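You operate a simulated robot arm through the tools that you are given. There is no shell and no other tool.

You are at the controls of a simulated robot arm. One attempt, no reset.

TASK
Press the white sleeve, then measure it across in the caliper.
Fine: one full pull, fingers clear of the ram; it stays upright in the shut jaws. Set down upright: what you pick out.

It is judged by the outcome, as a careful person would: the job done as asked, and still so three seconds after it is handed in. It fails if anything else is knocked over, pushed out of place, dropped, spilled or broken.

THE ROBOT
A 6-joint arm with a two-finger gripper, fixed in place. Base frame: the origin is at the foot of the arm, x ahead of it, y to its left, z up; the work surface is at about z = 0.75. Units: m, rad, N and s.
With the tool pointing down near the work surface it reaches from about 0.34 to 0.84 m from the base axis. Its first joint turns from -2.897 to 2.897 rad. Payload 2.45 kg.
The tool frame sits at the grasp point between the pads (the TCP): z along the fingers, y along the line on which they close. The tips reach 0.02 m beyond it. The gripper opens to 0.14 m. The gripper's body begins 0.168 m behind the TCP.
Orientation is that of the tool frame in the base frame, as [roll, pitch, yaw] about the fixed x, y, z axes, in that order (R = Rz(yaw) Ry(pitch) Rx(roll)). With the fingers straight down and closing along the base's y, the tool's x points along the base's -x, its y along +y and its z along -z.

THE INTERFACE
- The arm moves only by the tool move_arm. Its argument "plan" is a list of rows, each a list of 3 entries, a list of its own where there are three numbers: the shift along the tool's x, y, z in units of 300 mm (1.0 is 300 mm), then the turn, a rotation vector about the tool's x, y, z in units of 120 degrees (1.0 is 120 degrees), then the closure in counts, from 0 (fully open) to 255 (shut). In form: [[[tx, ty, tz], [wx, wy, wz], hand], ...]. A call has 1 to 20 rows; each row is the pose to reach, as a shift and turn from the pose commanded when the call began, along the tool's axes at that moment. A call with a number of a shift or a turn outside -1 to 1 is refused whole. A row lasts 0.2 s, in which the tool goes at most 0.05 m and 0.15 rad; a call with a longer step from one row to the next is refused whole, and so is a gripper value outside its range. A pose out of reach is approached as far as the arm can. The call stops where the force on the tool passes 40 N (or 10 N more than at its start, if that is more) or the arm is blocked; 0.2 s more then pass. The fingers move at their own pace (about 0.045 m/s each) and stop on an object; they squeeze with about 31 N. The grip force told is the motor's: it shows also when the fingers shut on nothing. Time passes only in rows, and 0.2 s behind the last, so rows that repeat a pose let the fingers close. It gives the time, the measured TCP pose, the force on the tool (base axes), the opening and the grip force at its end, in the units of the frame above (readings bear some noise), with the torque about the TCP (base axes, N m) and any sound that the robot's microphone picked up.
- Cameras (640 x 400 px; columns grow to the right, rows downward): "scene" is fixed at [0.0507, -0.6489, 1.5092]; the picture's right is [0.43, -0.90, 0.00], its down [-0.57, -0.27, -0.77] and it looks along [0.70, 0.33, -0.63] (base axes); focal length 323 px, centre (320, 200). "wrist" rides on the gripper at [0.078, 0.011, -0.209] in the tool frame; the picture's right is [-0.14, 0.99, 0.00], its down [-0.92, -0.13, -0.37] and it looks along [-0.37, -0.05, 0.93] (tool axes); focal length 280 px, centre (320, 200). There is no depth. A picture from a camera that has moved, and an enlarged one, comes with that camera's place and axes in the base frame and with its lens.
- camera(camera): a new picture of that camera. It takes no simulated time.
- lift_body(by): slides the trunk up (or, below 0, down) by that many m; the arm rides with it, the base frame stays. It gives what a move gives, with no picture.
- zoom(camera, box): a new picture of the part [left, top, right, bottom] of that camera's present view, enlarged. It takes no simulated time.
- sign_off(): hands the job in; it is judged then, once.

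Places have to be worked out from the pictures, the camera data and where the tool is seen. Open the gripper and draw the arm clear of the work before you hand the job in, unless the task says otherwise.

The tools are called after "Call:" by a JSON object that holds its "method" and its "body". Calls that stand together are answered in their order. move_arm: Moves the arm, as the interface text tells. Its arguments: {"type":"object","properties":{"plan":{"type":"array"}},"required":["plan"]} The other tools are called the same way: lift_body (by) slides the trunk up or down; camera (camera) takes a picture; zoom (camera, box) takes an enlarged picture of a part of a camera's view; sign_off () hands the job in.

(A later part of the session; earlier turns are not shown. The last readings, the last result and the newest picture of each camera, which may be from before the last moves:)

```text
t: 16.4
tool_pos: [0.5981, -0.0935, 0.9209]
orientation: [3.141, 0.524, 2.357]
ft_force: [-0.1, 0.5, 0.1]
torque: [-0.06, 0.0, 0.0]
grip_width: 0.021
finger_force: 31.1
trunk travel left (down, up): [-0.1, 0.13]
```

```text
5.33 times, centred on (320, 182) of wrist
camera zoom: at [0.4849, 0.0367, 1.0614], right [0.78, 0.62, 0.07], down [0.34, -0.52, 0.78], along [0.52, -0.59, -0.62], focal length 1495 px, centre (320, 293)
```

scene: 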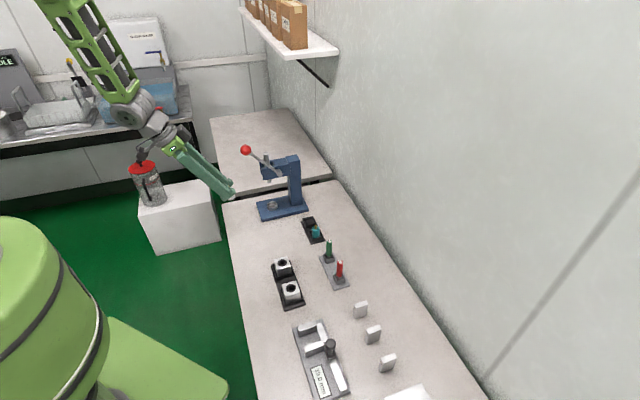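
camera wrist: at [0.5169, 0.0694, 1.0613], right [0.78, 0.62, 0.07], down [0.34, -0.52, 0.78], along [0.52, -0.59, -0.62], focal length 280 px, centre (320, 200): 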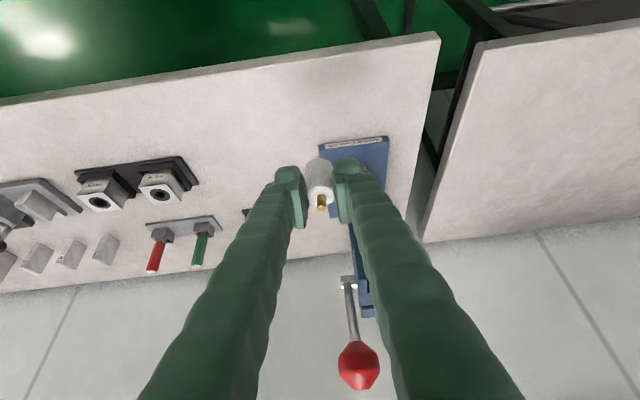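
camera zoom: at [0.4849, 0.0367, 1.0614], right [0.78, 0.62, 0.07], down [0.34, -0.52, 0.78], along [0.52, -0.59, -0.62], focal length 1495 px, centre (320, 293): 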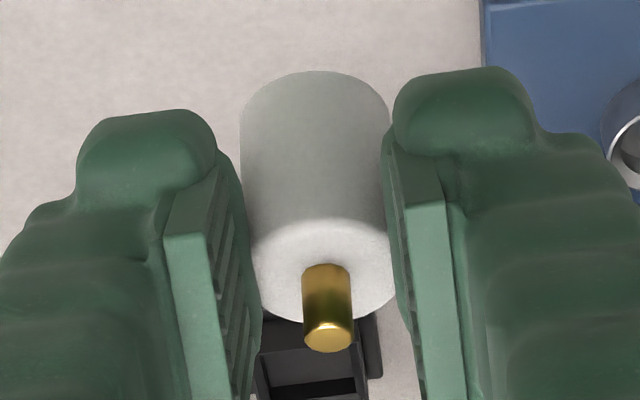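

The sleeve is upright in the grip, its axis ~7 mm ahead of the TCP and its bottom ~36 mm below it. I'll line up on the nest's centreline, lower to entry height in front of the press, and advance partway under the ram for a check.

Call:
{"method": "move_arm", "body": {"plan": [[[-0.0159, 0.1529, 0.0092], [0, 0, 0], 255], [[-0.0318, 0.3057, 0.0183], [0, 0, 0], 255], [[0.0428, 0.3057, 0.1473], [0, 0, 0], 255], [[0.1173, 0.3057, 0.2763], [0, 0, 0], 255], [[-0.0054, 0.3057, 0.3472], [0, 0, 0], 255], [[-0.128, 0.3057, 0.418], [0, 0, 0], 255], [[-0.128, 0.3057, 0.418], [0, 0, 0], 255]]}}

Call:
{"method": "camera", "body": {"camera": "wrist"}}

Call:
{"method": "zoom", "body": {"camera": "scene", "box": [220, 130, 320, 230]}}

```text
t: 18.0
tool_pos: [0.7311, -0.0965, 0.8323]
orientation: [3.141, 0.523, 2.355]
ft_force: [-0.4, -1.0, -0.3]
torque: [0.02, -0.01, -0.02]
grip_width: 0.021
finger_force: 31.1
trunk travel left (down, up): [-0.1, 0.13]
```

```text
taken
camera wrist: at [0.6177, 0.0326, 0.9734], right [0.78, 0.62, 0.07], down [0.34, -0.52, 0.78], along [0.52, -0.59, -0.62], focal length 280 px, centre (320, 200)
```

wrist: 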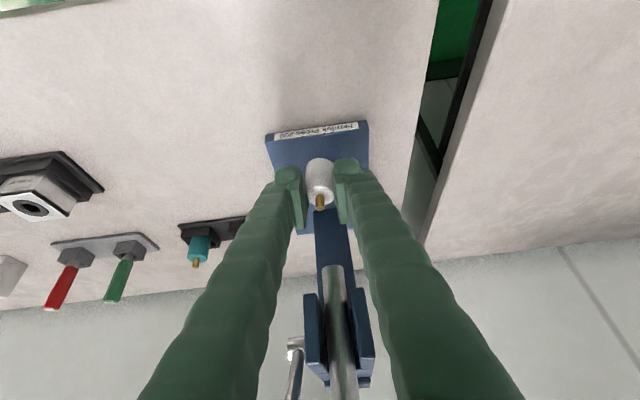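

```text
4.00 times, centred on (270, 180) of scene
camera zoom: at [0.0507, -0.6489, 1.5092], right [0.43, -0.9, 0.0], down [-0.57, -0.27, -0.77], along [0.7, 0.33, -0.63], focal length 1291 px, centre (520, 280)
```

zoom: 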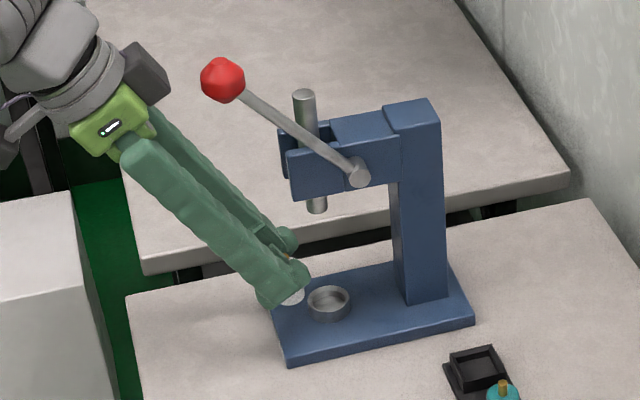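

Clean approach: sleeve just in front of the nest, well below the ram. I'll zoom both views to check alignment.

Call:
{"method": "zoom", "body": {"camera": "wrist", "box": [250, 110, 390, 230]}}

Call:
{"method": "zoom", "body": {"camera": "scene", "box": [275, 185, 325, 225]}}

```text
3.33 times, centred on (320, 170) of wrist
camera zoom: at [0.6177, 0.0326, 0.9734], right [0.78, 0.62, 0.07], down [0.34, -0.52, 0.78], along [0.52, -0.59, -0.62], focal length 935 px, centre (320, 300)
```

zoom: 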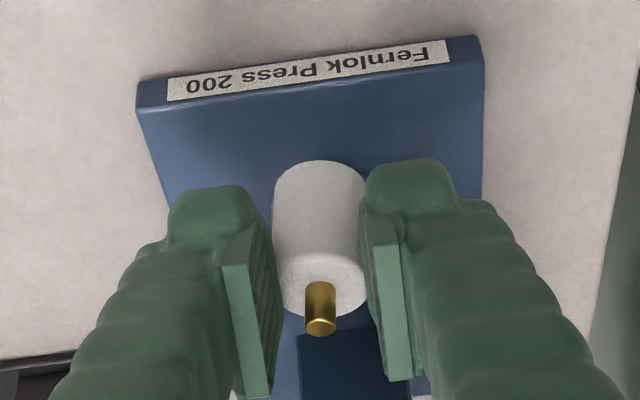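

```text
10.00 times, centred on (300, 205) of scene
camera zoom: at [0.0507, -0.6489, 1.5092], right [0.43, -0.9, 0.0], down [-0.57, -0.27, -0.77], along [0.7, 0.33, -0.63], focal length 3227 px, centre (520, 150)
```

zoom: 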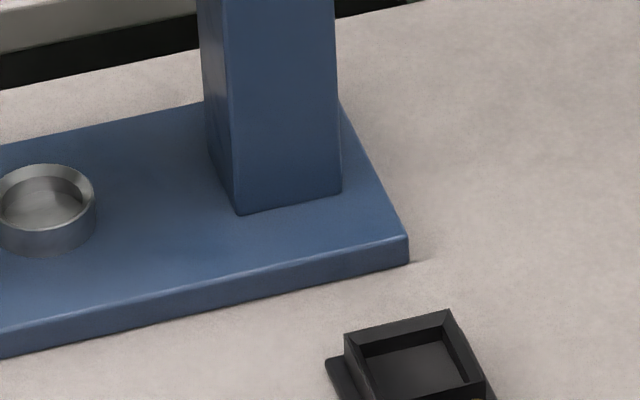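

Sleeve is on the press centreline within ~1 mm and about 33 mm short of the nest axis, with ~15 mm vertical clearance over the rim. Advancing to directly above the nest.

Call:
{"method": "move_arm", "body": {"plan": [[[-0.0473, 0.0013, 0.0273], [0, 0, 0], 255], [[-0.0947, 0.0027, 0.0547], [0, 0, 0], 255], [[-0.0947, 0.0027, 0.0547], [0, 0, 0], 255]]}}

Call:
{"method": "zoom", "body": {"camera": "wrist", "box": [250, 110, 390, 230]}}

Call:
{"method": "zoom", "body": {"camera": "scene", "box": [240, 170, 310, 230]}}

```text
t: 18.8
tool_pos: [0.7552, -0.1198, 0.8316]
orientation: [-3.141, 0.523, 2.357]
ft_force: [0.2, -1.0, 1.3]
torque: [-0.02, -0.04, -0.02]
grip_width: 0.0208
finger_force: 31.1
trunk travel left (down, up): [-0.1, 0.13]
```

```text
3.33 times, centred on (320, 170) of wrist
camera zoom: at [0.6417, 0.0107, 0.9733], right [0.78, 0.62, 0.07], down [0.34, -0.52, 0.78], along [0.52, -0.59, -0.62], focal length 935 px, centre (320, 300)
```

zoom: 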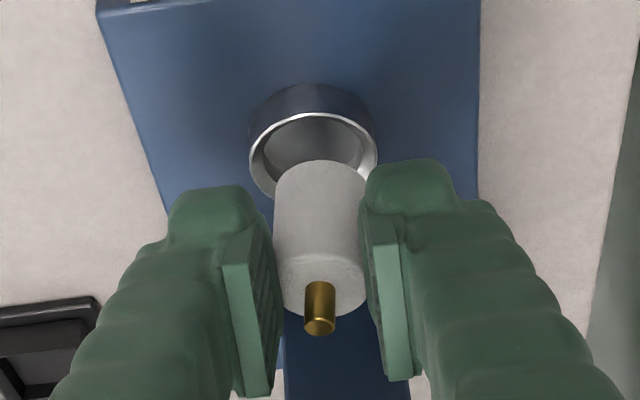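

```text
6.67 times, centred on (275, 200) of scene
camera zoom: at [0.0507, -0.6489, 1.5092], right [0.43, -0.9, 0.0], down [-0.57, -0.27, -0.77], along [0.7, 0.33, -0.63], focal length 2151 px, centre (620, 200)
```

zoom: 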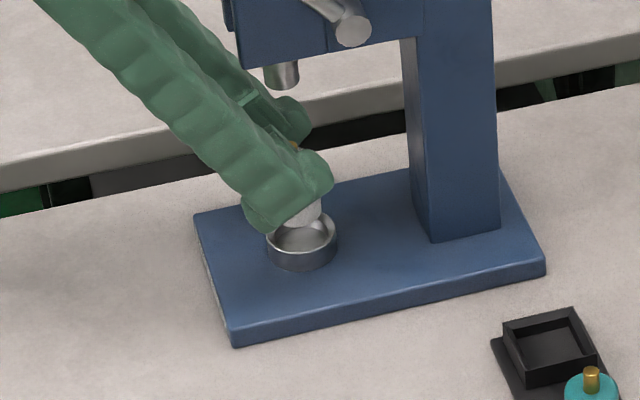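

Sleeve and nest axes agree within ~1 mm in both views. Lowering slowly 18 mm so the sleeve's foot just enters the nest, watching force.

Call:
{"method": "move_arm", "body": {"plan": [[[0.006, -0.0017, 0.0104], [0, 0, 0], 255], [[0.012, -0.0017, 0.0208], [0, 0, 0], 255], [[0.018, -0.0017, 0.0312], [0, 0, 0], 255], [[0.024, -0.0017, 0.0416], [0, 0, 0], 255], [[0.03, -0.0017, 0.052], [0, 0, 0], 255], [[0.03, -0.0017, 0.052], [0, 0, 0], 255]]}}

Call:
{"method": "zoom", "body": {"camera": "wrist", "box": [250, 110, 390, 230]}}

Call:
{"method": "zoom", "body": {"camera": "scene", "box": [240, 170, 310, 230]}}

```text
t: 20.1
tool_pos: [0.7515, -0.1203, 0.8171]
orientation: [-3.14, 0.53, 2.353]
ft_force: [-20.2, 5.4, 28.7]
torque: [-0.1, 0.53, 0.01]
grip_width: 0.006
finger_force: 30.8
trunk travel left (down, up): [-0.1, 0.13]
stopped in row 6: the force on the tool passed its limit at 44 N (the readings are from after the stop); the commanded pose is now the measured one
```

```text
3.33 times, centred on (320, 170) of wrist
camera zoom: at [0.6381, 0.0107, 0.9584], right [0.79, 0.61, 0.07], down [0.34, -0.52, 0.78], along [0.52, -0.59, -0.62], focal length 935 px, centre (320, 300)
```

zoom: 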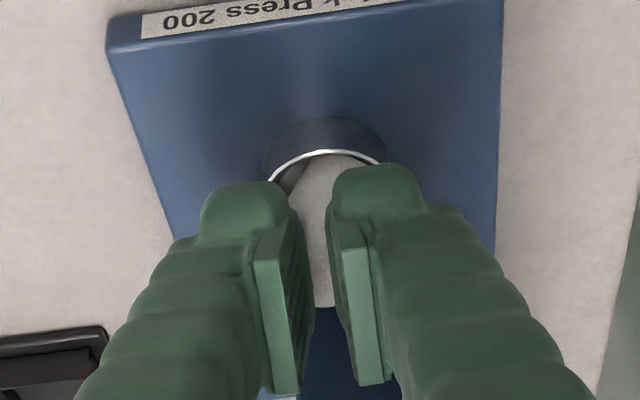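

```text
6.67 times, centred on (275, 200) of scene
camera zoom: at [0.0507, -0.6489, 1.5092], right [0.43, -0.9, 0.0], down [-0.57, -0.27, -0.77], along [0.7, 0.33, -0.63], focal length 2151 px, centre (620, 200)
```

zoom: 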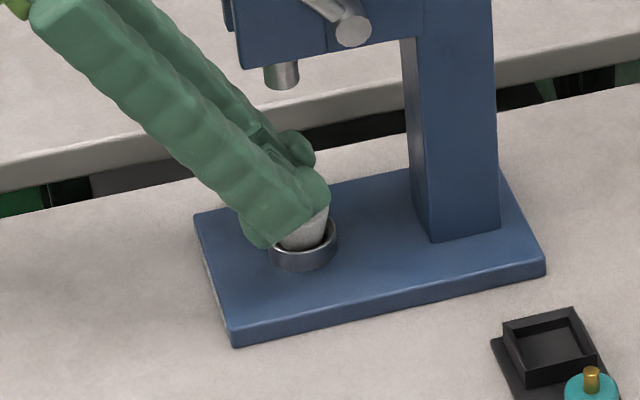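

The force limit tripped and the grip width fell to 6 mm, so the sleeve has slipped in the fingers, possibly catching the nest. I'll look closely before moving anything.

Call:
{"method": "zoom", "body": {"camera": "scene", "box": [262, 185, 298, 215]}}

Call:
{"method": "zoom", "body": {"camera": "wrist", "box": [285, 145, 365, 215]}}

```text
13.33 times, centred on (280, 200) of scene
camera zoom: at [0.0507, -0.6489, 1.5092], right [0.43, -0.9, 0.0], down [-0.57, -0.27, -0.77], along [0.7, 0.33, -0.63], focal length 4303 px, centre (853, 200)
```

zoom: 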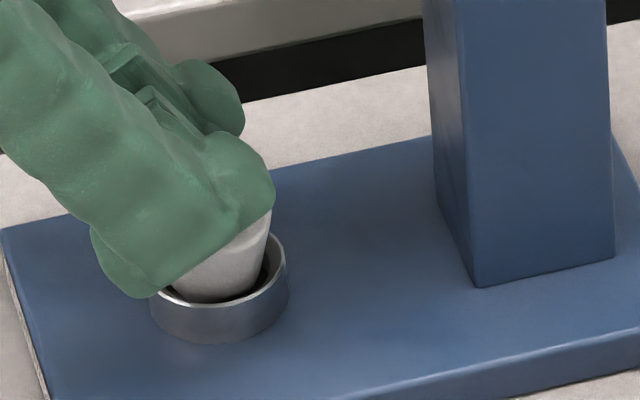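

```text
5.71 times, centred on (325, 180) of wrist
camera zoom: at [0.6381, 0.0107, 0.9584], right [0.79, 0.61, 0.07], down [0.34, -0.52, 0.78], along [0.52, -0.59, -0.62], focal length 1602 px, centre (291, 314)
```

zoom: 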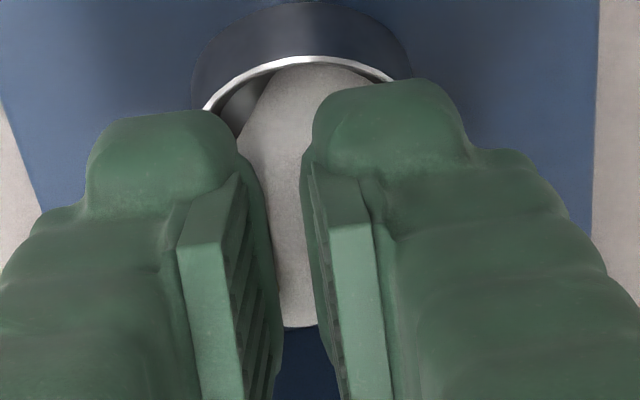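

The sleeve's foot is inside the nest but it is leaning back (~20°) because the fingertips squeezed it forward. It should right itself when released, so I'll open the fingers slowly in place.

Call:
{"method": "move_arm", "body": {"plan": [[[0, 0, 0], [0, 0, 0], 235], [[0, 0, 0], [0, 0, 0], 225], [[0, 0, 0], [0, 0, 0], 215], [[0, 0, 0], [0, 0, 0], 205], [[0, 0, 0], [0, 0, 0], 195], [[0, 0, 0], [0, 0, 0], 185], [[0, 0, 0], [0, 0, 0], 178], [[0, 0, 0], [0, 0, 0], 178]]}}

Call:
{"method": "zoom", "body": {"camera": "wrist", "box": [250, 110, 390, 230]}}

Call:
{"method": "zoom", "body": {"camera": "scene", "box": [255, 175, 305, 215]}}

```text
t: 21.9
tool_pos: [0.754, -0.1201, 0.8144]
orientation: [-3.141, 0.527, 2.354]
ft_force: [-0.3, -0.4, 0.1]
torque: [0.03, -0.05, -0.01]
grip_width: 0.0424
finger_force: 0.1
trunk travel left (down, up): [-0.1, 0.13]
```

```text
3.33 times, centred on (320, 170) of wrist
camera zoom: at [0.6407, 0.0102, 0.9554], right [0.79, 0.61, 0.07], down [0.34, -0.52, 0.78], along [0.52, -0.59, -0.62], focal length 935 px, centre (320, 300)
```

zoom: 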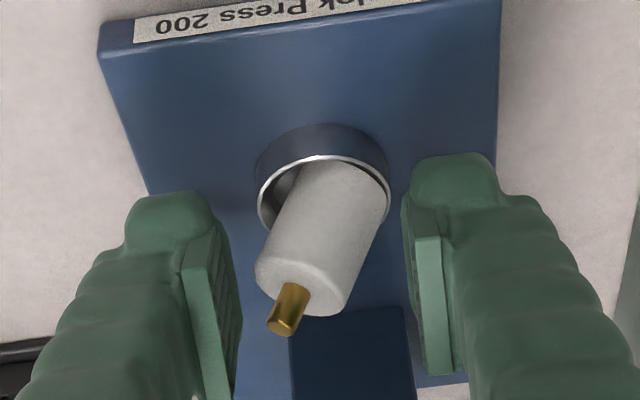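

```text
10.00 times, centred on (280, 195) of scene
camera zoom: at [0.0507, -0.6489, 1.5092], right [0.43, -0.9, 0.0], down [-0.57, -0.27, -0.77], along [0.7, 0.33, -0.63], focal length 3227 px, centre (720, 250)
```

zoom: 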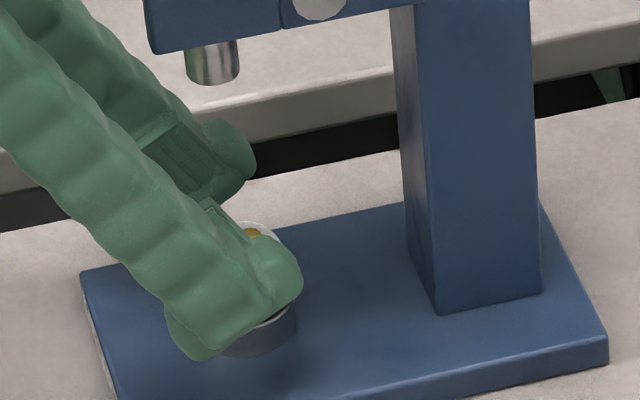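

The sleeve is in the nest but perched: its right-hand foot edge is on the rim and it leans left. I'll open wider, move the fingers slightly forward/down around it so the pads bracket its axis properly, without touching it.

Call:
{"method": "move_arm", "body": {"plan": [[[0, 0, 0], [0, 0, 0], 165], [[0, 0, 0], [0, 0, 0], 155], [[-0.009, 0.0013, 0.0122], [0, 0, 0], 155], [[-0.018, 0.0027, 0.0245], [0, 0, 0], 155], [[-0.027, 0.004, 0.0367], [0, 0, 0], 155], [[-0.027, 0.004, 0.0367], [0, 0, 0], 155]]}}

Call:
{"method": "zoom", "body": {"camera": "wrist", "box": [250, 110, 390, 230]}}

Call:
{"method": "zoom", "body": {"camera": "scene", "box": [255, 175, 305, 215]}}

```text
t: 23.3
tool_pos: [0.7635, -0.1286, 0.8079]
orientation: [-3.14, 0.526, 2.355]
ft_force: [-0.4, 0.5, 0.3]
torque: [0.01, -0.03, -0.02]
grip_width: 0.0551
finger_force: 0.0
trunk travel left (down, up): [-0.1, 0.13]
```

```text
3.33 times, centred on (320, 170) of wrist
camera zoom: at [0.6505, 0.0022, 0.95], right [0.79, 0.61, 0.07], down [0.34, -0.52, 0.78], along [0.52, -0.59, -0.62], focal length 935 px, centre (320, 300)
```

zoom: 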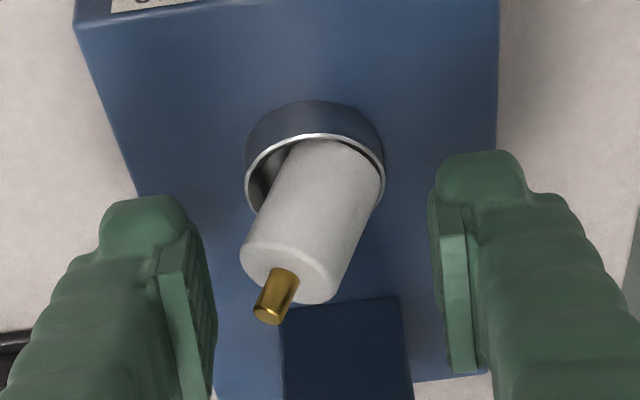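

```text
10.00 times, centred on (280, 195) of scene
camera zoom: at [0.0507, -0.6489, 1.5092], right [0.43, -0.9, 0.0], down [-0.57, -0.27, -0.77], along [0.7, 0.33, -0.63], focal length 3227 px, centre (720, 250)
```

zoom: 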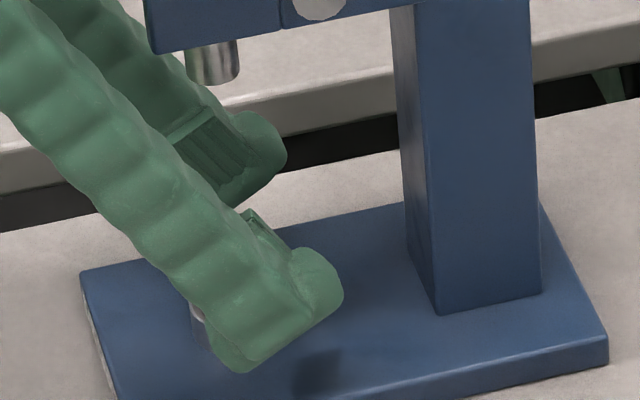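

The fingers now bracket the sleeve's axis. I'll raise 3 mm for rim clearance and close slowly to a 27 mm gap (just wider than the sleeve) so the pads guide it upright without squeezing.

Call:
{"method": "move_arm", "body": {"plan": [[[-0.005, 0, -0.0087], [0, 0, 0], 155], [[-0.005, 0, -0.0087], [0, 0, 0], 163], [[-0.005, 0, -0.0087], [0, 0, 0], 171], [[-0.005, 0, -0.0087], [0, 0, 0], 179], [[-0.005, 0, -0.0087], [0, 0, 0], 186], [[-0.005, 0, -0.0087], [0, 0, 0], 193], [[-0.005, 0, -0.0087], [0, 0, 0], 200], [[-0.005, 0, -0.0087], [0, 0, 0], 206], [[-0.005, 0, -0.0087], [0, 0, 0], 206]]}}

Call:
{"method": "zoom", "body": {"camera": "wrist", "box": [250, 110, 390, 230]}}

Call:
{"method": "zoom", "body": {"camera": "scene", "box": [255, 175, 305, 215]}}

```text
t: 25.3
tool_pos: [0.7635, -0.1277, 0.8126]
orientation: [-3.141, 0.527, 2.354]
ft_force: [-6.6, -4.0, 6.0]
torque: [-0.12, 0.13, -0.04]
grip_width: 0.0319
finger_force: 3.6
trunk travel left (down, up): [-0.1, 0.13]
```

```text
3.33 times, centred on (320, 170) of wrist
camera zoom: at [0.6498, 0.0019, 0.9534], right [0.79, 0.61, 0.07], down [0.34, -0.52, 0.78], along [0.52, -0.59, -0.62], focal length 935 px, centre (320, 300)
```

zoom: 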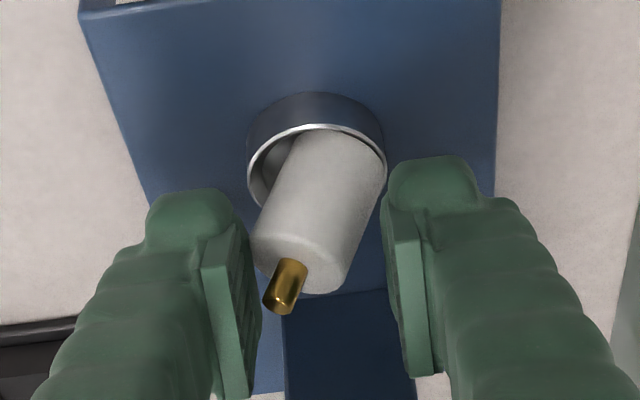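

```text
10.00 times, centred on (280, 195) of scene
camera zoom: at [0.0507, -0.6489, 1.5092], right [0.43, -0.9, 0.0], down [-0.57, -0.27, -0.77], along [0.7, 0.33, -0.63], focal length 3227 px, centre (720, 250)
```

zoom: 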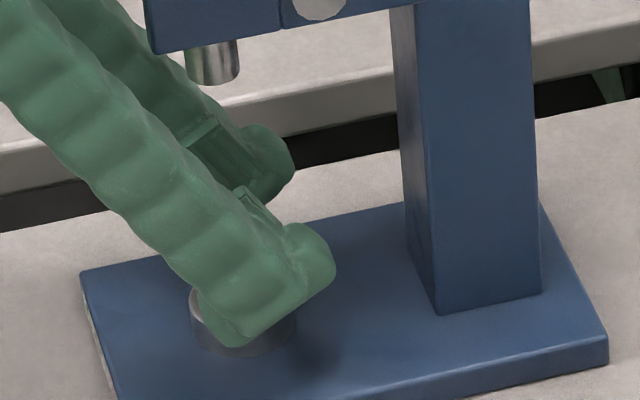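

The left pad is now pressing the leaning sleeve (about 7 N). I'll close further in small steps so the parallel pads rotate it upright.

Call:
{"method": "move_arm", "body": {"plan": [[[0, 0, 0], [0, 0, 0], 209], [[0, 0, 0], [0, 0, 0], 212], [[0, 0, 0], [0, 0, 0], 216], [[0, 0, 0], [0, 0, 0], 220], [[0, 0, 0], [0, 0, 0], 220]]}}

Call:
{"method": "zoom", "body": {"camera": "wrist", "box": [250, 110, 390, 230]}}

```text
t: 26.5
tool_pos: [0.7622, -0.1294, 0.8135]
orientation: [-3.14, 0.528, 2.352]
ft_force: [-11.9, -8.9, 10.0]
torque: [-0.22, 0.26, -0.03]
grip_width: 0.029
finger_force: 7.0
trunk travel left (down, up): [-0.1, 0.13]
```

```text
3.33 times, centred on (320, 170) of wrist
camera zoom: at [0.6492, 0.0017, 0.9538], right [0.79, 0.61, 0.07], down [0.34, -0.52, 0.78], along [0.52, -0.59, -0.62], focal length 935 px, centre (320, 300)
```

zoom: 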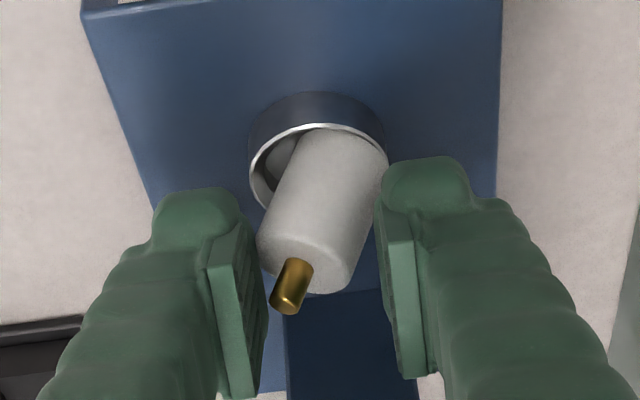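

It is shifting rather than righting. Let me look in more detail at where the foot actually sits before applying anything else.

Call:
{"method": "zoom", "body": {"camera": "wrist", "box": [295, 130, 355, 210]}}

Call:
{"method": "zoom", "body": {"camera": "scene", "box": [265, 185, 295, 215]}}

```text
5.00 times, centred on (325, 170) of wrist
camera zoom: at [0.6492, 0.0017, 0.9538], right [0.79, 0.61, 0.07], down [0.34, -0.52, 0.78], along [0.52, -0.59, -0.62], focal length 1402 px, centre (295, 350)
```

zoom: 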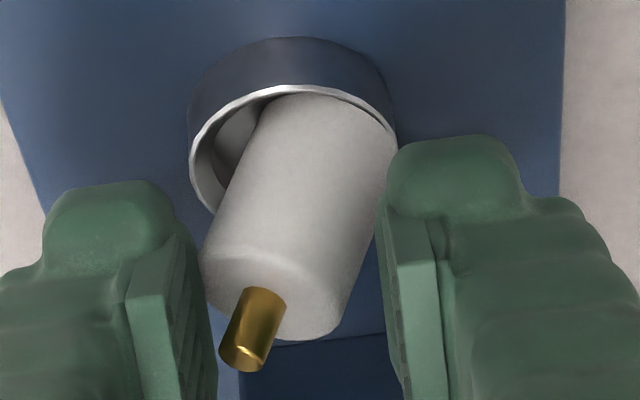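

```text
13.33 times, centred on (280, 200) of scene
camera zoom: at [0.0507, -0.6489, 1.5092], right [0.43, -0.9, 0.0], down [-0.57, -0.27, -0.77], along [0.7, 0.33, -0.63], focal length 4303 px, centre (853, 200)
```

zoom: 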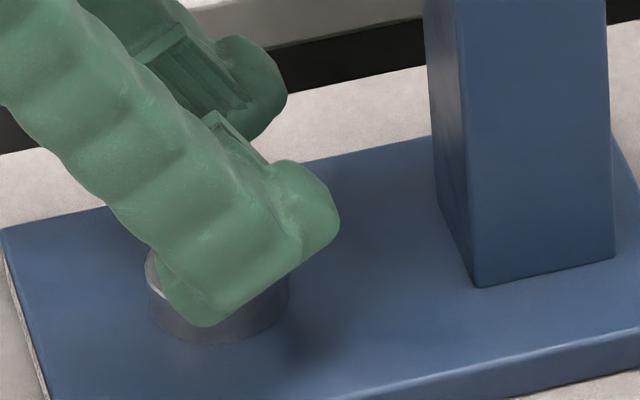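

The sleeve leans left about 22° with its right-hand foot edge sitting on the nest's rim; it needs a few mm nudge left so that edge drops in. I'll open the fingers first.

Call:
{"method": "move_arm", "body": {"plan": [[[0, 0, 0], [0, 0, 0], 210], [[0, 0, 0], [0, 0, 0], 195], [[0, 0, 0], [0, 0, 0], 180], [[0, 0, 0], [0, 0, 0], 164], [[0, 0, 0], [0, 0, 0], 164]]}}

Call:
{"method": "zoom", "body": {"camera": "wrist", "box": [270, 110, 370, 210]}}

```text
t: 27.7
tool_pos: [0.7635, -0.129, 0.8123]
orientation: [-3.139, 0.525, 2.355]
ft_force: [0.1, -0.7, 0.1]
torque: [-0.01, -0.01, 0.0]
grip_width: 0.05
finger_force: 0.0
trunk travel left (down, up): [-0.1, 0.13]
```

```text
4.00 times, centred on (320, 160) of wrist
camera zoom: at [0.6505, 0.0023, 0.953], right [0.79, 0.61, 0.07], down [0.34, -0.52, 0.78], along [0.52, -0.59, -0.62], focal length 1122 px, centre (320, 360)
```

zoom: 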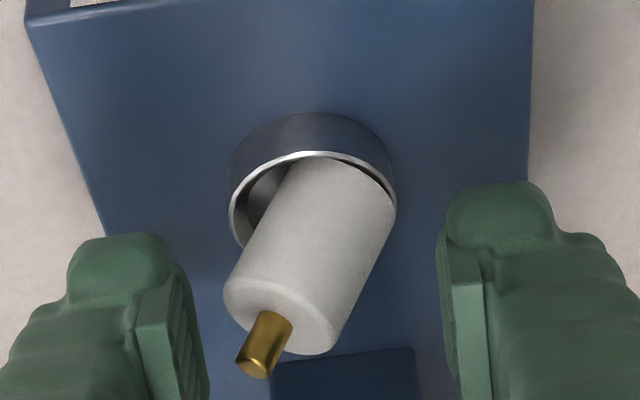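

Moving the gripper left 10 mm to bring the right pad up to the sleeve's lower side, then in 1 mm increments to 14 mm.

Call:
{"method": "move_arm", "body": {"plan": [[[0, -0.0167, 0], [0, 0, 0], 164], [[0, -0.03, 0], [0, 0, 0], 164], [[0, -0.0367, 0], [0, 0, 0], 164], [[0, -0.04, 0], [0, 0, 0], 164], [[0, -0.0433, 0], [0, 0, 0], 164], [[0, -0.0467, 0], [0, 0, 0], 164], [[0, -0.0467, 0], [0, 0, 0], 164]]}}

Call:
{"method": "zoom", "body": {"camera": "wrist", "box": [270, 110, 370, 210]}}

```text
t: 28.5
tool_pos: [0.7597, -0.1295, 0.8113]
orientation: [-3.14, 0.525, 2.367]
ft_force: [12.2, 15.0, -7.5]
torque: [-3.33, 1.91, -1.32]
grip_width: 0.0495
finger_force: 0.0
trunk travel left (down, up): [-0.1, 0.13]
stopped in row 4: the force on the tool passed its limit at 42 N (the readings are from after the stop); the commanded pose is now the measured one
```

```text
4.00 times, centred on (320, 160) of wrist
camera zoom: at [0.6451, -0.0009, 0.9528], right [0.78, 0.62, 0.07], down [0.35, -0.52, 0.78], along [0.52, -0.58, -0.62], focal length 1122 px, centre (320, 360)
```

zoom: 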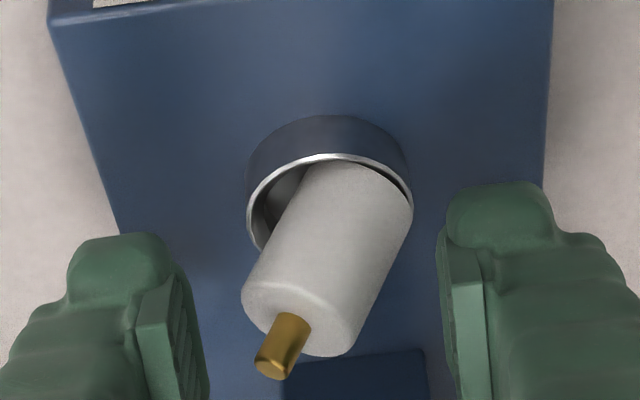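

The lateral stop came from higher up: a block on the wrist touched the lever knob, so there's no room to the left at this pose. I'll back off 3.5 mm to the right, which also centres the fingers on the leaning sleeve.

Call:
{"method": "move_arm", "body": {"plan": [[[-0.0022, 0.006, 0.0012], [0.0013, 0, 0.0022], 164], [[-0.0043, 0.0117, 0.0025], [0.0026, 0, 0.0045], 164], [[-0.0043, 0.0117, 0.0025], [0.0026, 0, 0.0045], 164]]}}

Call:
{"method": "camera", "body": {"camera": "wrist"}}

Call:
{"method": "zoom", "body": {"camera": "scene", "box": [220, 130, 320, 230]}}

```text
t: 29.3
tool_pos: [0.7621, -0.1314, 0.8126]
orientation: [3.141, 0.527, 2.351]
ft_force: [-1.0, 7.4, -4.0]
torque: [-1.62, -0.52, -0.41]
grip_width: 0.0501
finger_force: 0.1
trunk travel left (down, up): [-0.1, 0.13]
```

```text
taken
camera wrist: at [0.6491, -0.0002, 0.9538], right [0.79, 0.61, 0.07], down [0.34, -0.52, 0.78], along [0.51, -0.59, -0.62], focal length 280 px, centre (320, 200)
```

wrist: 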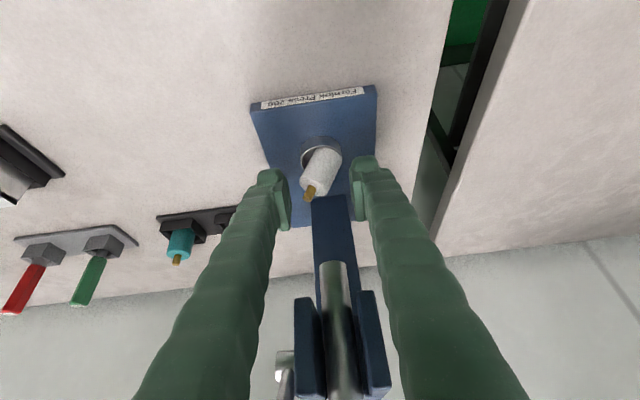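

```text
4.00 times, centred on (270, 180) of scene
camera zoom: at [0.0507, -0.6489, 1.5092], right [0.43, -0.9, 0.0], down [-0.57, -0.27, -0.77], along [0.7, 0.33, -0.63], focal length 1291 px, centre (520, 280)
```

zoom: 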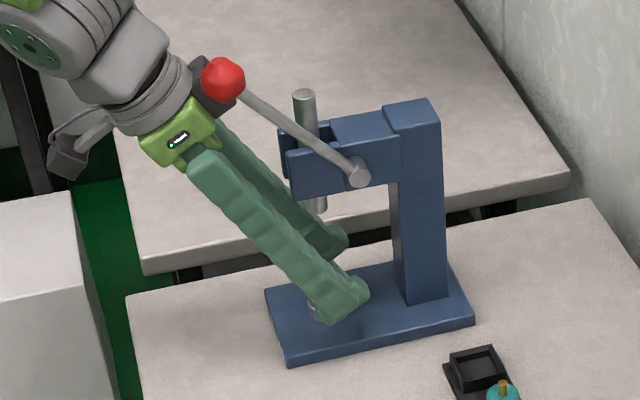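

The black wrist block is resting against the knob (which hasn't moved). I'll ease off and retreat straight back out of the press, leaving the sleeve in the nest.

Call:
{"method": "move_arm", "body": {"plan": [[[0.0087, 0.0067, -0.005], [0, 0, 0], 164], [[0.0577, 0.01, -0.0333], [0, 0, 0], 164], [[0.1443, 0.01, -0.0833], [0, 0, 0], 164], [[0.1976, 0.01, -0.1911], [0, 0, 0], 164], [[0.2053, 0.01, -0.311], [0, 0, 0], 164], [[0.2053, 0.01, -0.311], [0, 0, 0], 164]]}}

Call:
{"method": "camera", "body": {"camera": "wrist"}}

Call:
{"method": "zoom", "body": {"camera": "scene", "box": [220, 130, 320, 230]}}

Call:
{"method": "zoom", "body": {"camera": "scene", "box": [262, 185, 298, 215]}}

```text
t: 30.7
tool_pos: [0.6938, -0.0587, 0.8626]
orientation: [3.14, 0.528, 2.351]
ft_force: [0.7, -0.3, 0.3]
torque: [-0.03, -0.02, 0.0]
grip_width: 0.0499
finger_force: 0.1
trunk travel left (down, up): [-0.1, 0.13]
```

```text
taken
camera wrist: at [0.5803, 0.0731, 1.004], right [0.79, 0.61, 0.07], down [0.34, -0.52, 0.78], along [0.52, -0.59, -0.62], focal length 280 px, centre (320, 200)
```

wrist: 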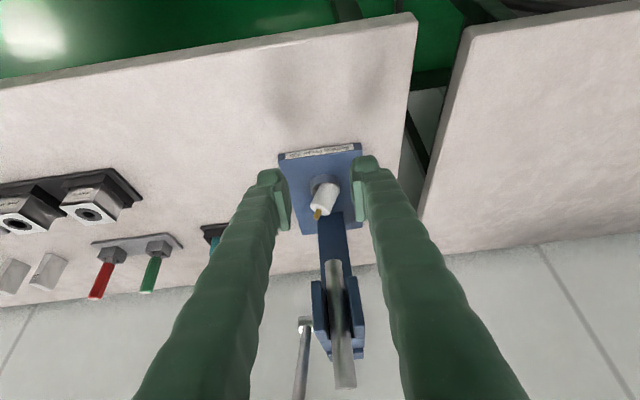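

```text
4.00 times, centred on (270, 180) of scene
camera zoom: at [0.0507, -0.6489, 1.5092], right [0.43, -0.9, 0.0], down [-0.57, -0.27, -0.77], along [0.7, 0.33, -0.63], focal length 1291 px, centre (520, 280)
```

zoom: 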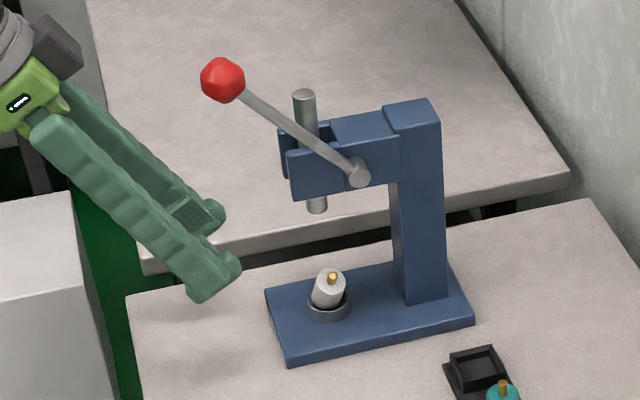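

```text
13.33 times, centred on (280, 200) of scene
camera zoom: at [0.0507, -0.6489, 1.5092], right [0.43, -0.9, 0.0], down [-0.57, -0.27, -0.77], along [0.7, 0.33, -0.63], focal length 4303 px, centre (853, 200)
```

zoom: 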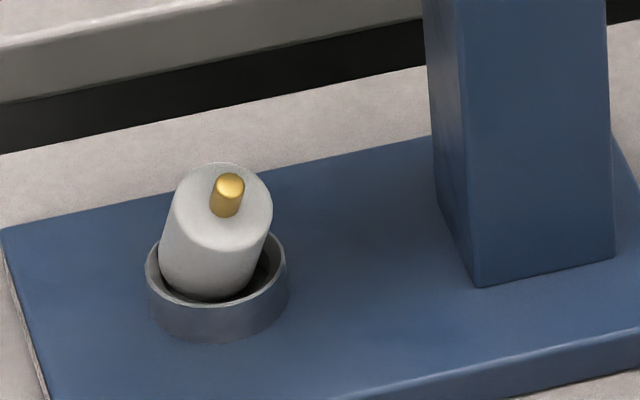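

Good view now: press and knob unmoved, and the sleeve is inside the nest leaning toward the lever side, jammed by friction. A flatter 40° tilt will keep the wrist block below the knob and give more room under the head; trying it here in the clear.

Call:
{"method": "move_arm", "body": {"plan": [[[0, 0, 0], [0, -0.0417, 0], 164], [[0, 0, 0], [0, -0.0833, 0], 164], [[0, 0, 0], [0, -0.0833, 0], 164]]}}

Call:
{"method": "zoom", "body": {"camera": "wrist", "box": [250, 130, 390, 250]}}

```text
t: 31.5
tool_pos: [0.6924, -0.0575, 0.8633]
orientation: [-3.141, 0.704, 2.351]
ft_force: [0.3, 0.1, 0.1]
torque: [0.0, -0.01, 0.0]
grip_width: 0.0501
finger_force: 0.0
trunk travel left (down, up): [-0.1, 0.13]
```

```text
3.33 times, centred on (320, 190) of wrist
camera zoom: at [0.5649, 0.0885, 0.9716], right [0.78, 0.62, 0.09], down [0.24, -0.42, 0.88], along [0.58, -0.66, -0.47], focal length 935 px, centre (320, 233)
```

zoom: 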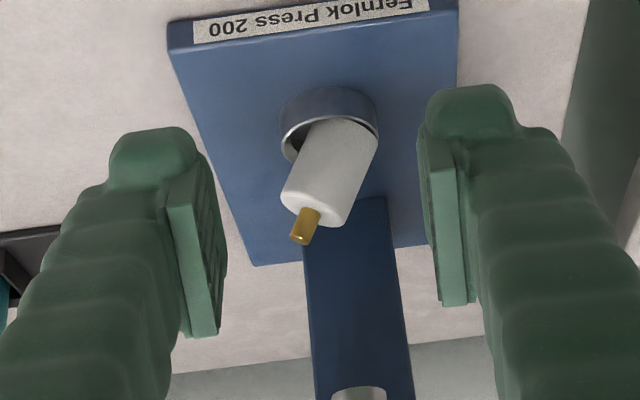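

Tilt 40° is fine here. Now lowering and moving forward with a 56 mm opening to straddle the leaning sleeve.

Call:
{"method": "move_arm", "body": {"plan": [[[0.0539, 0.0008, 0.0635], [0, 0, 0], 153], [[0.1078, 0.0017, 0.127], [0, 0, 0], 153], [[0.0262, 0.0017, 0.1963], [0, 0, 0], 153], [[-0.0554, 0.0017, 0.2657], [0, 0, 0], 153], [[-0.1098, 0.0017, 0.3119], [0, 0, 0], 153], [[-0.137, 0.0017, 0.335], [0, 0, 0], 153], [[-0.137, 0.0017, 0.335], [0, 0, 0], 153]]}}

Call:
{"method": "camera", "body": {"camera": "wrist"}}

Call:
{"method": "zoom", "body": {"camera": "scene", "box": [220, 130, 320, 230]}}

```text
t: 33.1
tool_pos: [0.7615, -0.126, 0.8128]
orientation: [-3.14, 0.703, 2.351]
ft_force: [-0.4, 1.0, -1.0]
torque: [0.02, -0.03, 0.01]
grip_width: 0.0562
finger_force: 0.0
trunk travel left (down, up): [-0.1, 0.13]
```

```text
taken
camera wrist: at [0.6332, 0.0201, 0.9212], right [0.78, 0.62, 0.09], down [0.24, -0.42, 0.88], along [0.58, -0.66, -0.47], focal length 280 px, centre (320, 200)
```

wrist: 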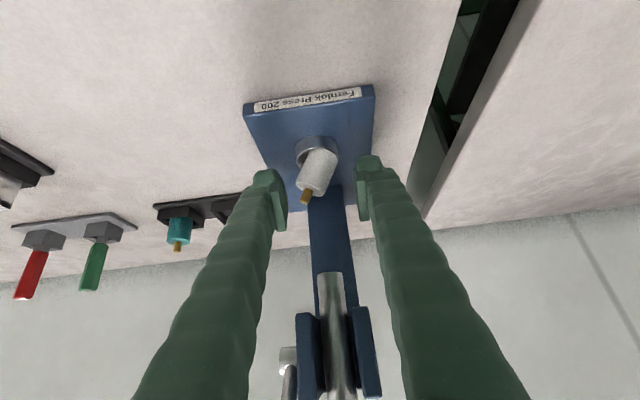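

```text
4.00 times, centred on (270, 180) of scene
camera zoom: at [0.0507, -0.6489, 1.5092], right [0.43, -0.9, 0.0], down [-0.57, -0.27, -0.77], along [0.7, 0.33, -0.63], focal length 1291 px, centre (520, 280)
```

zoom: 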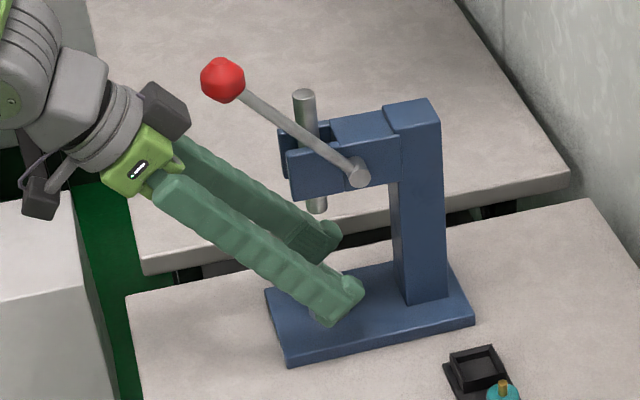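

Now the wrist block is well clear of the knob. I'll close to a 27 mm guide gap, then lift slowly 10 mm so friction on the leaning side rolls the sleeve upright between the pads.

Call:
{"method": "move_arm", "body": {"plan": [[[0, 0, 0], [0, 0, 0], 165], [[0, 0, 0], [0, 0, 0], 178], [[0, 0, 0], [0, 0, 0], 190], [[0, 0, 0], [0, 0, 0], 200], [[0, 0, 0], [0, 0, 0], 206], [[0, 0, 0], [0, 0, 0], 206], [[-0.0043, 0, -0.0051], [0, 0, 0], 206], [[-0.0086, 0, -0.0102], [0, 0, 0], 206], [[-0.013, 0, -0.0152], [0, 0, 0], 206], [[-0.0173, 0, -0.0203], [0, 0, 0], 206], [[-0.0216, 0, -0.0254], [0, 0, 0], 206], [[-0.0216, 0, -0.0254], [0, 0, 0], 206]]}}

Call:
{"method": "zoom", "body": {"camera": "wrist", "box": [250, 110, 390, 230]}}

Call:
{"method": "zoom", "body": {"camera": "scene", "box": [255, 170, 305, 215]}}

```text
t: 35.7
tool_pos: [0.7614, -0.1259, 0.8222]
orientation: [3.141, 0.702, 2.352]
ft_force: [0.0, -0.1, 0.0]
torque: [-0.01, 0.0, 0.03]
grip_width: 0.0269
finger_force: 0.0
trunk travel left (down, up): [-0.1, 0.13]
```

```text
3.33 times, centred on (320, 170) of wrist
camera zoom: at [0.6335, 0.0202, 0.9312], right [0.78, 0.62, 0.09], down [0.24, -0.42, 0.88], along [0.58, -0.66, -0.47], focal length 935 px, centre (320, 300)
```

zoom: 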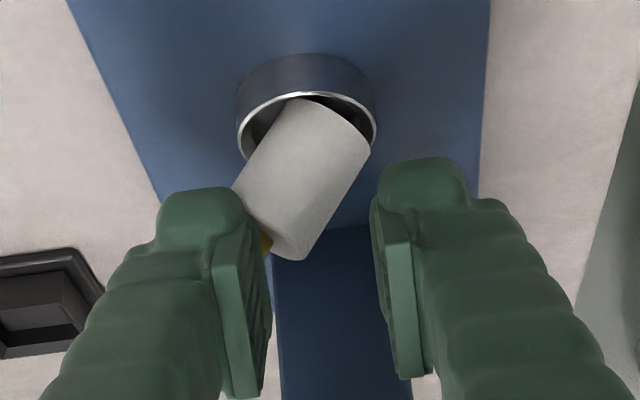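

```text
8.89 times, centred on (280, 192) of scene
camera zoom: at [0.0507, -0.6489, 1.5092], right [0.43, -0.9, 0.0], down [-0.57, -0.27, -0.77], along [0.7, 0.33, -0.63], focal length 2868 px, centre (676, 267)
```

zoom: 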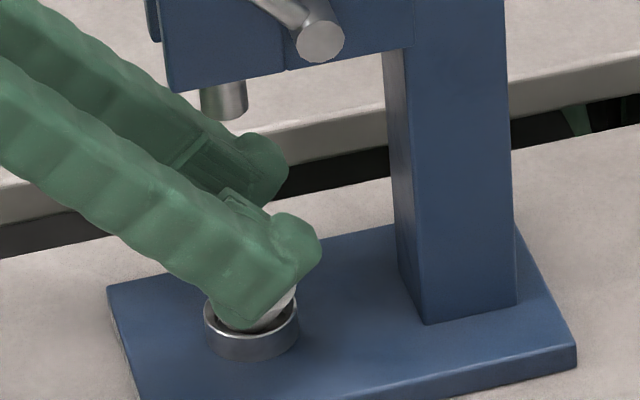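

That made the lean worse; the sleeve's right foot is now up on the rim and its top is near the left fingertip. I'll inspect closely before any further motion.

Call:
{"method": "zoom", "body": {"camera": "wrist", "box": [285, 125, 355, 205]}}

Call:
{"method": "zoom", "body": {"camera": "scene", "box": [268, 185, 298, 215]}}

```text
5.00 times, centred on (320, 165) of wrist
camera zoom: at [0.6335, 0.0202, 0.9312], right [0.78, 0.62, 0.09], down [0.24, -0.42, 0.88], along [0.58, -0.66, -0.47], focal length 1402 px, centre (320, 375)
```

zoom: 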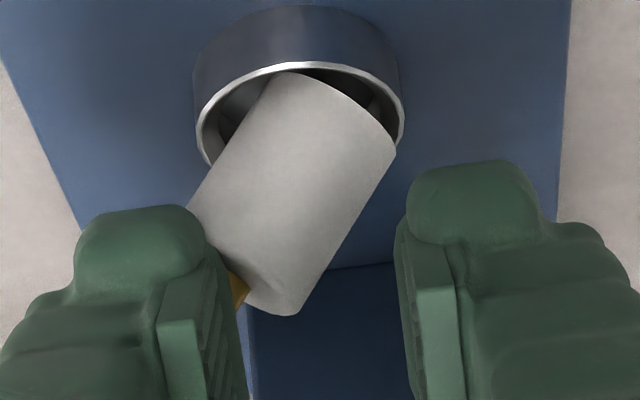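

```text
13.33 times, centred on (283, 200) of scene
camera zoom: at [0.0507, -0.6489, 1.5092], right [0.43, -0.9, 0.0], down [-0.57, -0.27, -0.77], along [0.7, 0.33, -0.63], focal length 4303 px, centre (813, 200)
```

zoom: 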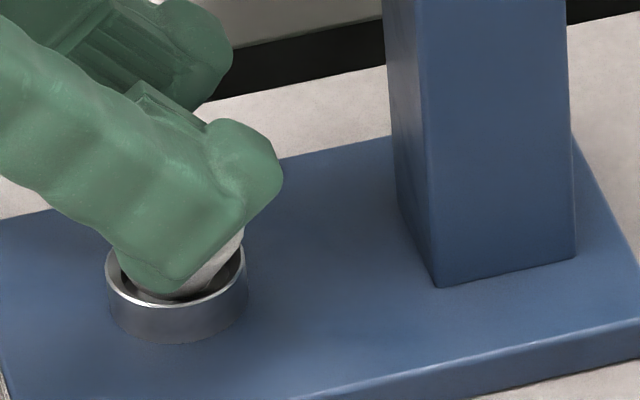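

The sleeve now leans ~45° toward base −y, resting on the far-left rim with its foot on the nest floor; the left fingertip only touches its near side. I'll withdraw straight back, away from that contact, and see how it rests.

Call:
{"method": "move_arm", "body": {"plan": [[[0.0102, 0, -0.0086], [0, 0, 0], 206], [[0.0305, 0, -0.0259], [0, 0, 0], 206], [[0.0762, 0, -0.0647], [0, 0, 0], 206], [[0.1309, 0, -0.1548], [0, 0, 0], 206], [[0.1893, 0, -0.2919], [0, 0, 0], 206], [[0.1893, 0, -0.2919], [0, 0, 0], 206]]}}

Call:
{"method": "zoom", "body": {"camera": "scene", "box": [262, 180, 298, 215]}}

Call:
{"method": "zoom", "body": {"camera": "wrist", "box": [260, 120, 380, 220]}}

```text
t: 37.1
tool_pos: [0.6909, -0.0551, 0.8533]
orientation: [3.141, 0.702, 2.351]
ft_force: [0.2, 0.5, -0.8]
torque: [-0.02, 0.0, -0.01]
grip_width: 0.0269
finger_force: 0.0
trunk travel left (down, up): [-0.1, 0.13]
```

```text
11.43 times, centred on (280, 198) of scene
camera zoom: at [0.0507, -0.6489, 1.5092], right [0.43, -0.9, 0.0], down [-0.57, -0.27, -0.77], along [0.7, 0.33, -0.63], focal length 3688 px, centre (777, 229)
```

zoom: 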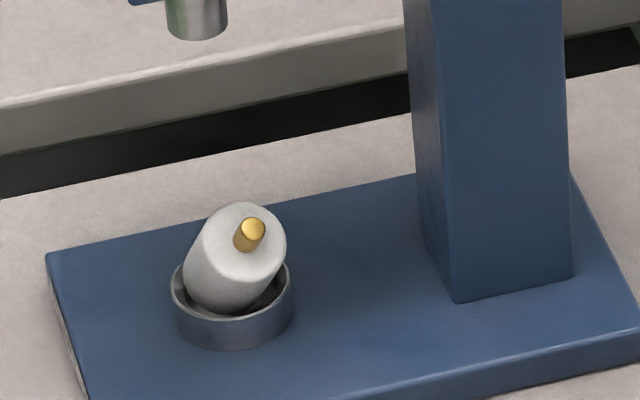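

```text
4.00 times, centred on (320, 170) of wrist
camera zoom: at [0.5624, 0.0914, 0.9614], right [0.78, 0.62, 0.09], down [0.24, -0.42, 0.88], along [0.58, -0.66, -0.47], focal length 1122 px, centre (320, 320)
```

zoom: 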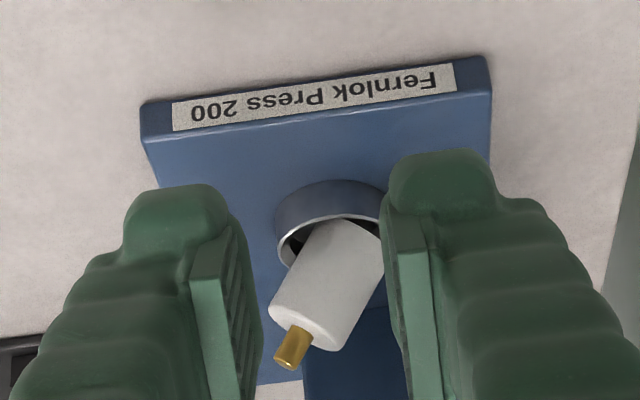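

It settled stably in the nest, leaning ~30° toward base −y. I'll open the fingers wide for an unobstructed view so I can measure its pose and plan a rolled grasp aligned with the lean.

Call:
{"method": "move_arm", "body": {"plan": [[[0, 0, 0], [0, 0, 0], 150], [[0, 0, 0], [0, 0, 0], 100], [[0, 0, 0], [0, 0, 0], 60], [[0, 0, 0], [0, 0, 0], 40], [[0, 0, 0], [0, 0, 0], 40]]}}

Call:
{"method": "zoom", "body": {"camera": "wrist", "box": [285, 150, 365, 215]}}

Call:
{"method": "zoom", "body": {"camera": "scene", "box": [268, 185, 293, 210]}}

```text
t: 38.3
tool_pos: [0.6902, -0.0564, 0.8536]
orientation: [-3.141, 0.702, 2.351]
ft_force: [0.2, 0.7, 0.5]
torque: [-0.01, 0.01, 0.0]
grip_width: 0.118
finger_force: 0.1
trunk travel left (down, up): [-0.1, 0.13]
```

```text
6.15 times, centred on (325, 182) of wrist
camera zoom: at [0.5629, 0.091, 0.9613], right [0.78, 0.62, 0.09], down [0.24, -0.42, 0.88], along [0.58, -0.66, -0.47], focal length 1726 px, centre (289, 308)
```

zoom: 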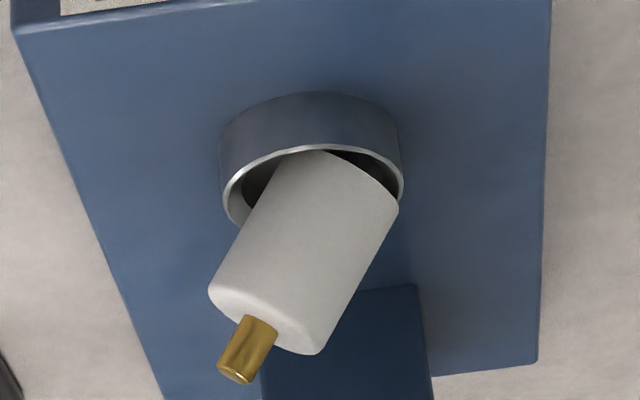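

```text
16.00 times, centred on (280, 198) of scene
camera zoom: at [0.0507, -0.6489, 1.5092], right [0.43, -0.9, 0.0], down [-0.57, -0.27, -0.77], along [0.7, 0.33, -0.63], focal length 5163 px, centre (952, 240)
```

zoom: 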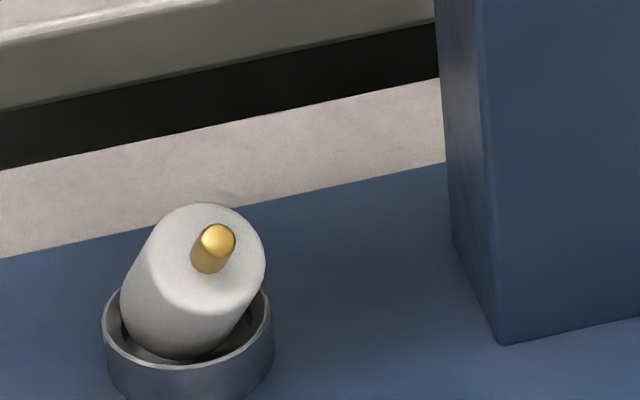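

Measured from the wrist views: sleeve foot centre ≈ (e1 0.458, e2 0.627, z 0.777), axis leaning 35° mainly toward −e1; rim top z≈0.7805. I'll roll the gripper 35° about the approach axis here, in the clear, to match the lean.

Call:
{"method": "move_arm", "body": {"plan": [[[0, 0, 0], [0, 0, 0], 110], [[0, 0, 0], [0, 0, 0], 182], [[0, 0, 0], [-0.0442, 0, 0.0374], 182], [[0, 0, 0], [-0.0883, 0, 0.0747], 182], [[0, 0, 0], [-0.1325, 0, 0.1121], 182], [[0, 0, 0], [-0.1766, 0, 0.1494], 182], [[0, 0, 0], [-0.2208, 0, 0.1868], 182], [[0, 0, 0], [-0.2208, 0, 0.1868], 182]]}}

Call:
{"method": "camera", "body": {"camera": "wrist"}}

Call:
{"method": "camera", "body": {"camera": "scene"}}

```text
t: 40.1
tool_pos: [0.6914, -0.0557, 0.8524]
orientation: [3.073, 0.698, 2.305]
ft_force: [0.5, -0.4, -0.8]
torque: [-0.02, 0.05, 0.0]
grip_width: 0.0399
finger_force: 0.1
out of reach, approached as far as the arm can: row 3, 4, 5, 6, 7, 8
trunk travel left (down, up): [-0.1, 0.13]
```

```text
taken
camera wrist: at [0.5605, 0.0873, 0.9629], right [0.78, 0.62, 0.14], down [0.2, -0.46, 0.87], along [0.6, -0.64, -0.48], focal length 280 px, centre (320, 200)
```

wrist: 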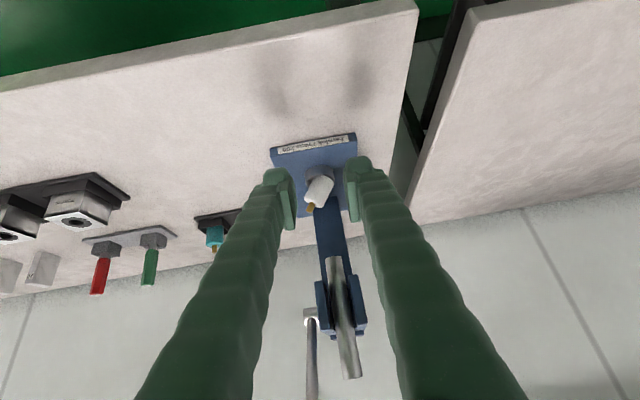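

```text
taken
```

scene: 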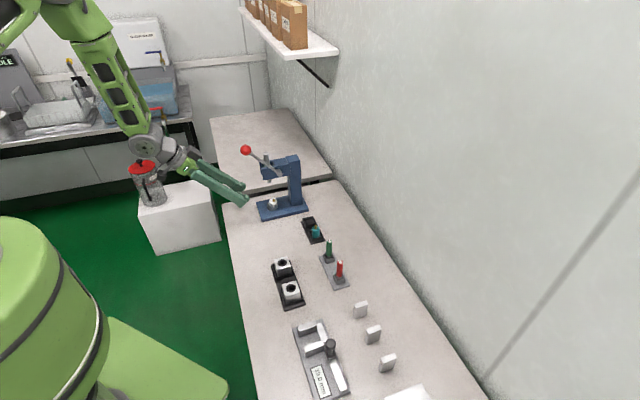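

Rolling that way is at a wrist limit. But a plain front clamp centred on the leaning sleeve will hold it by friction so I can lift it out, set it upright on open table, and regrasp correctly. First I'll restore the un-rolled orientation and open to 50 mm.

Call:
{"method": "move_arm", "body": {"plan": [[[0, 0, 0], [0.0085, 0, -0.0093], 173], [[0, 0, 0], [0.017, 0, -0.0186], 164], [[0, 0, 0], [0.017, 0, -0.0186], 164]]}}

Call:
{"method": "camera", "body": {"camera": "wrist"}}

```text
t: 40.9
tool_pos: [0.691, -0.0559, 0.8534]
orientation: [-3.141, 0.698, 2.356]
ft_force: [-0.2, 0.3, 0.0]
torque: [-0.02, 0.03, 0.03]
grip_width: 0.0501
finger_force: 0.0
trunk travel left (down, up): [-0.1, 0.13]
```

```text
taken
camera wrist: at [0.5622, 0.0906, 0.962], right [0.78, 0.63, 0.09], down [0.24, -0.42, 0.87], along [0.58, -0.66, -0.48], focal length 280 px, centre (320, 200)
```

wrist: 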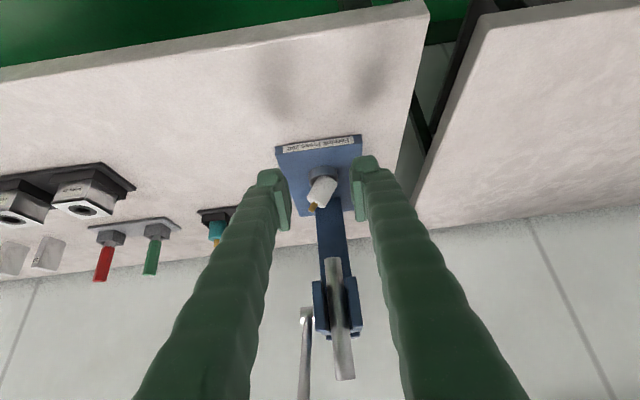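

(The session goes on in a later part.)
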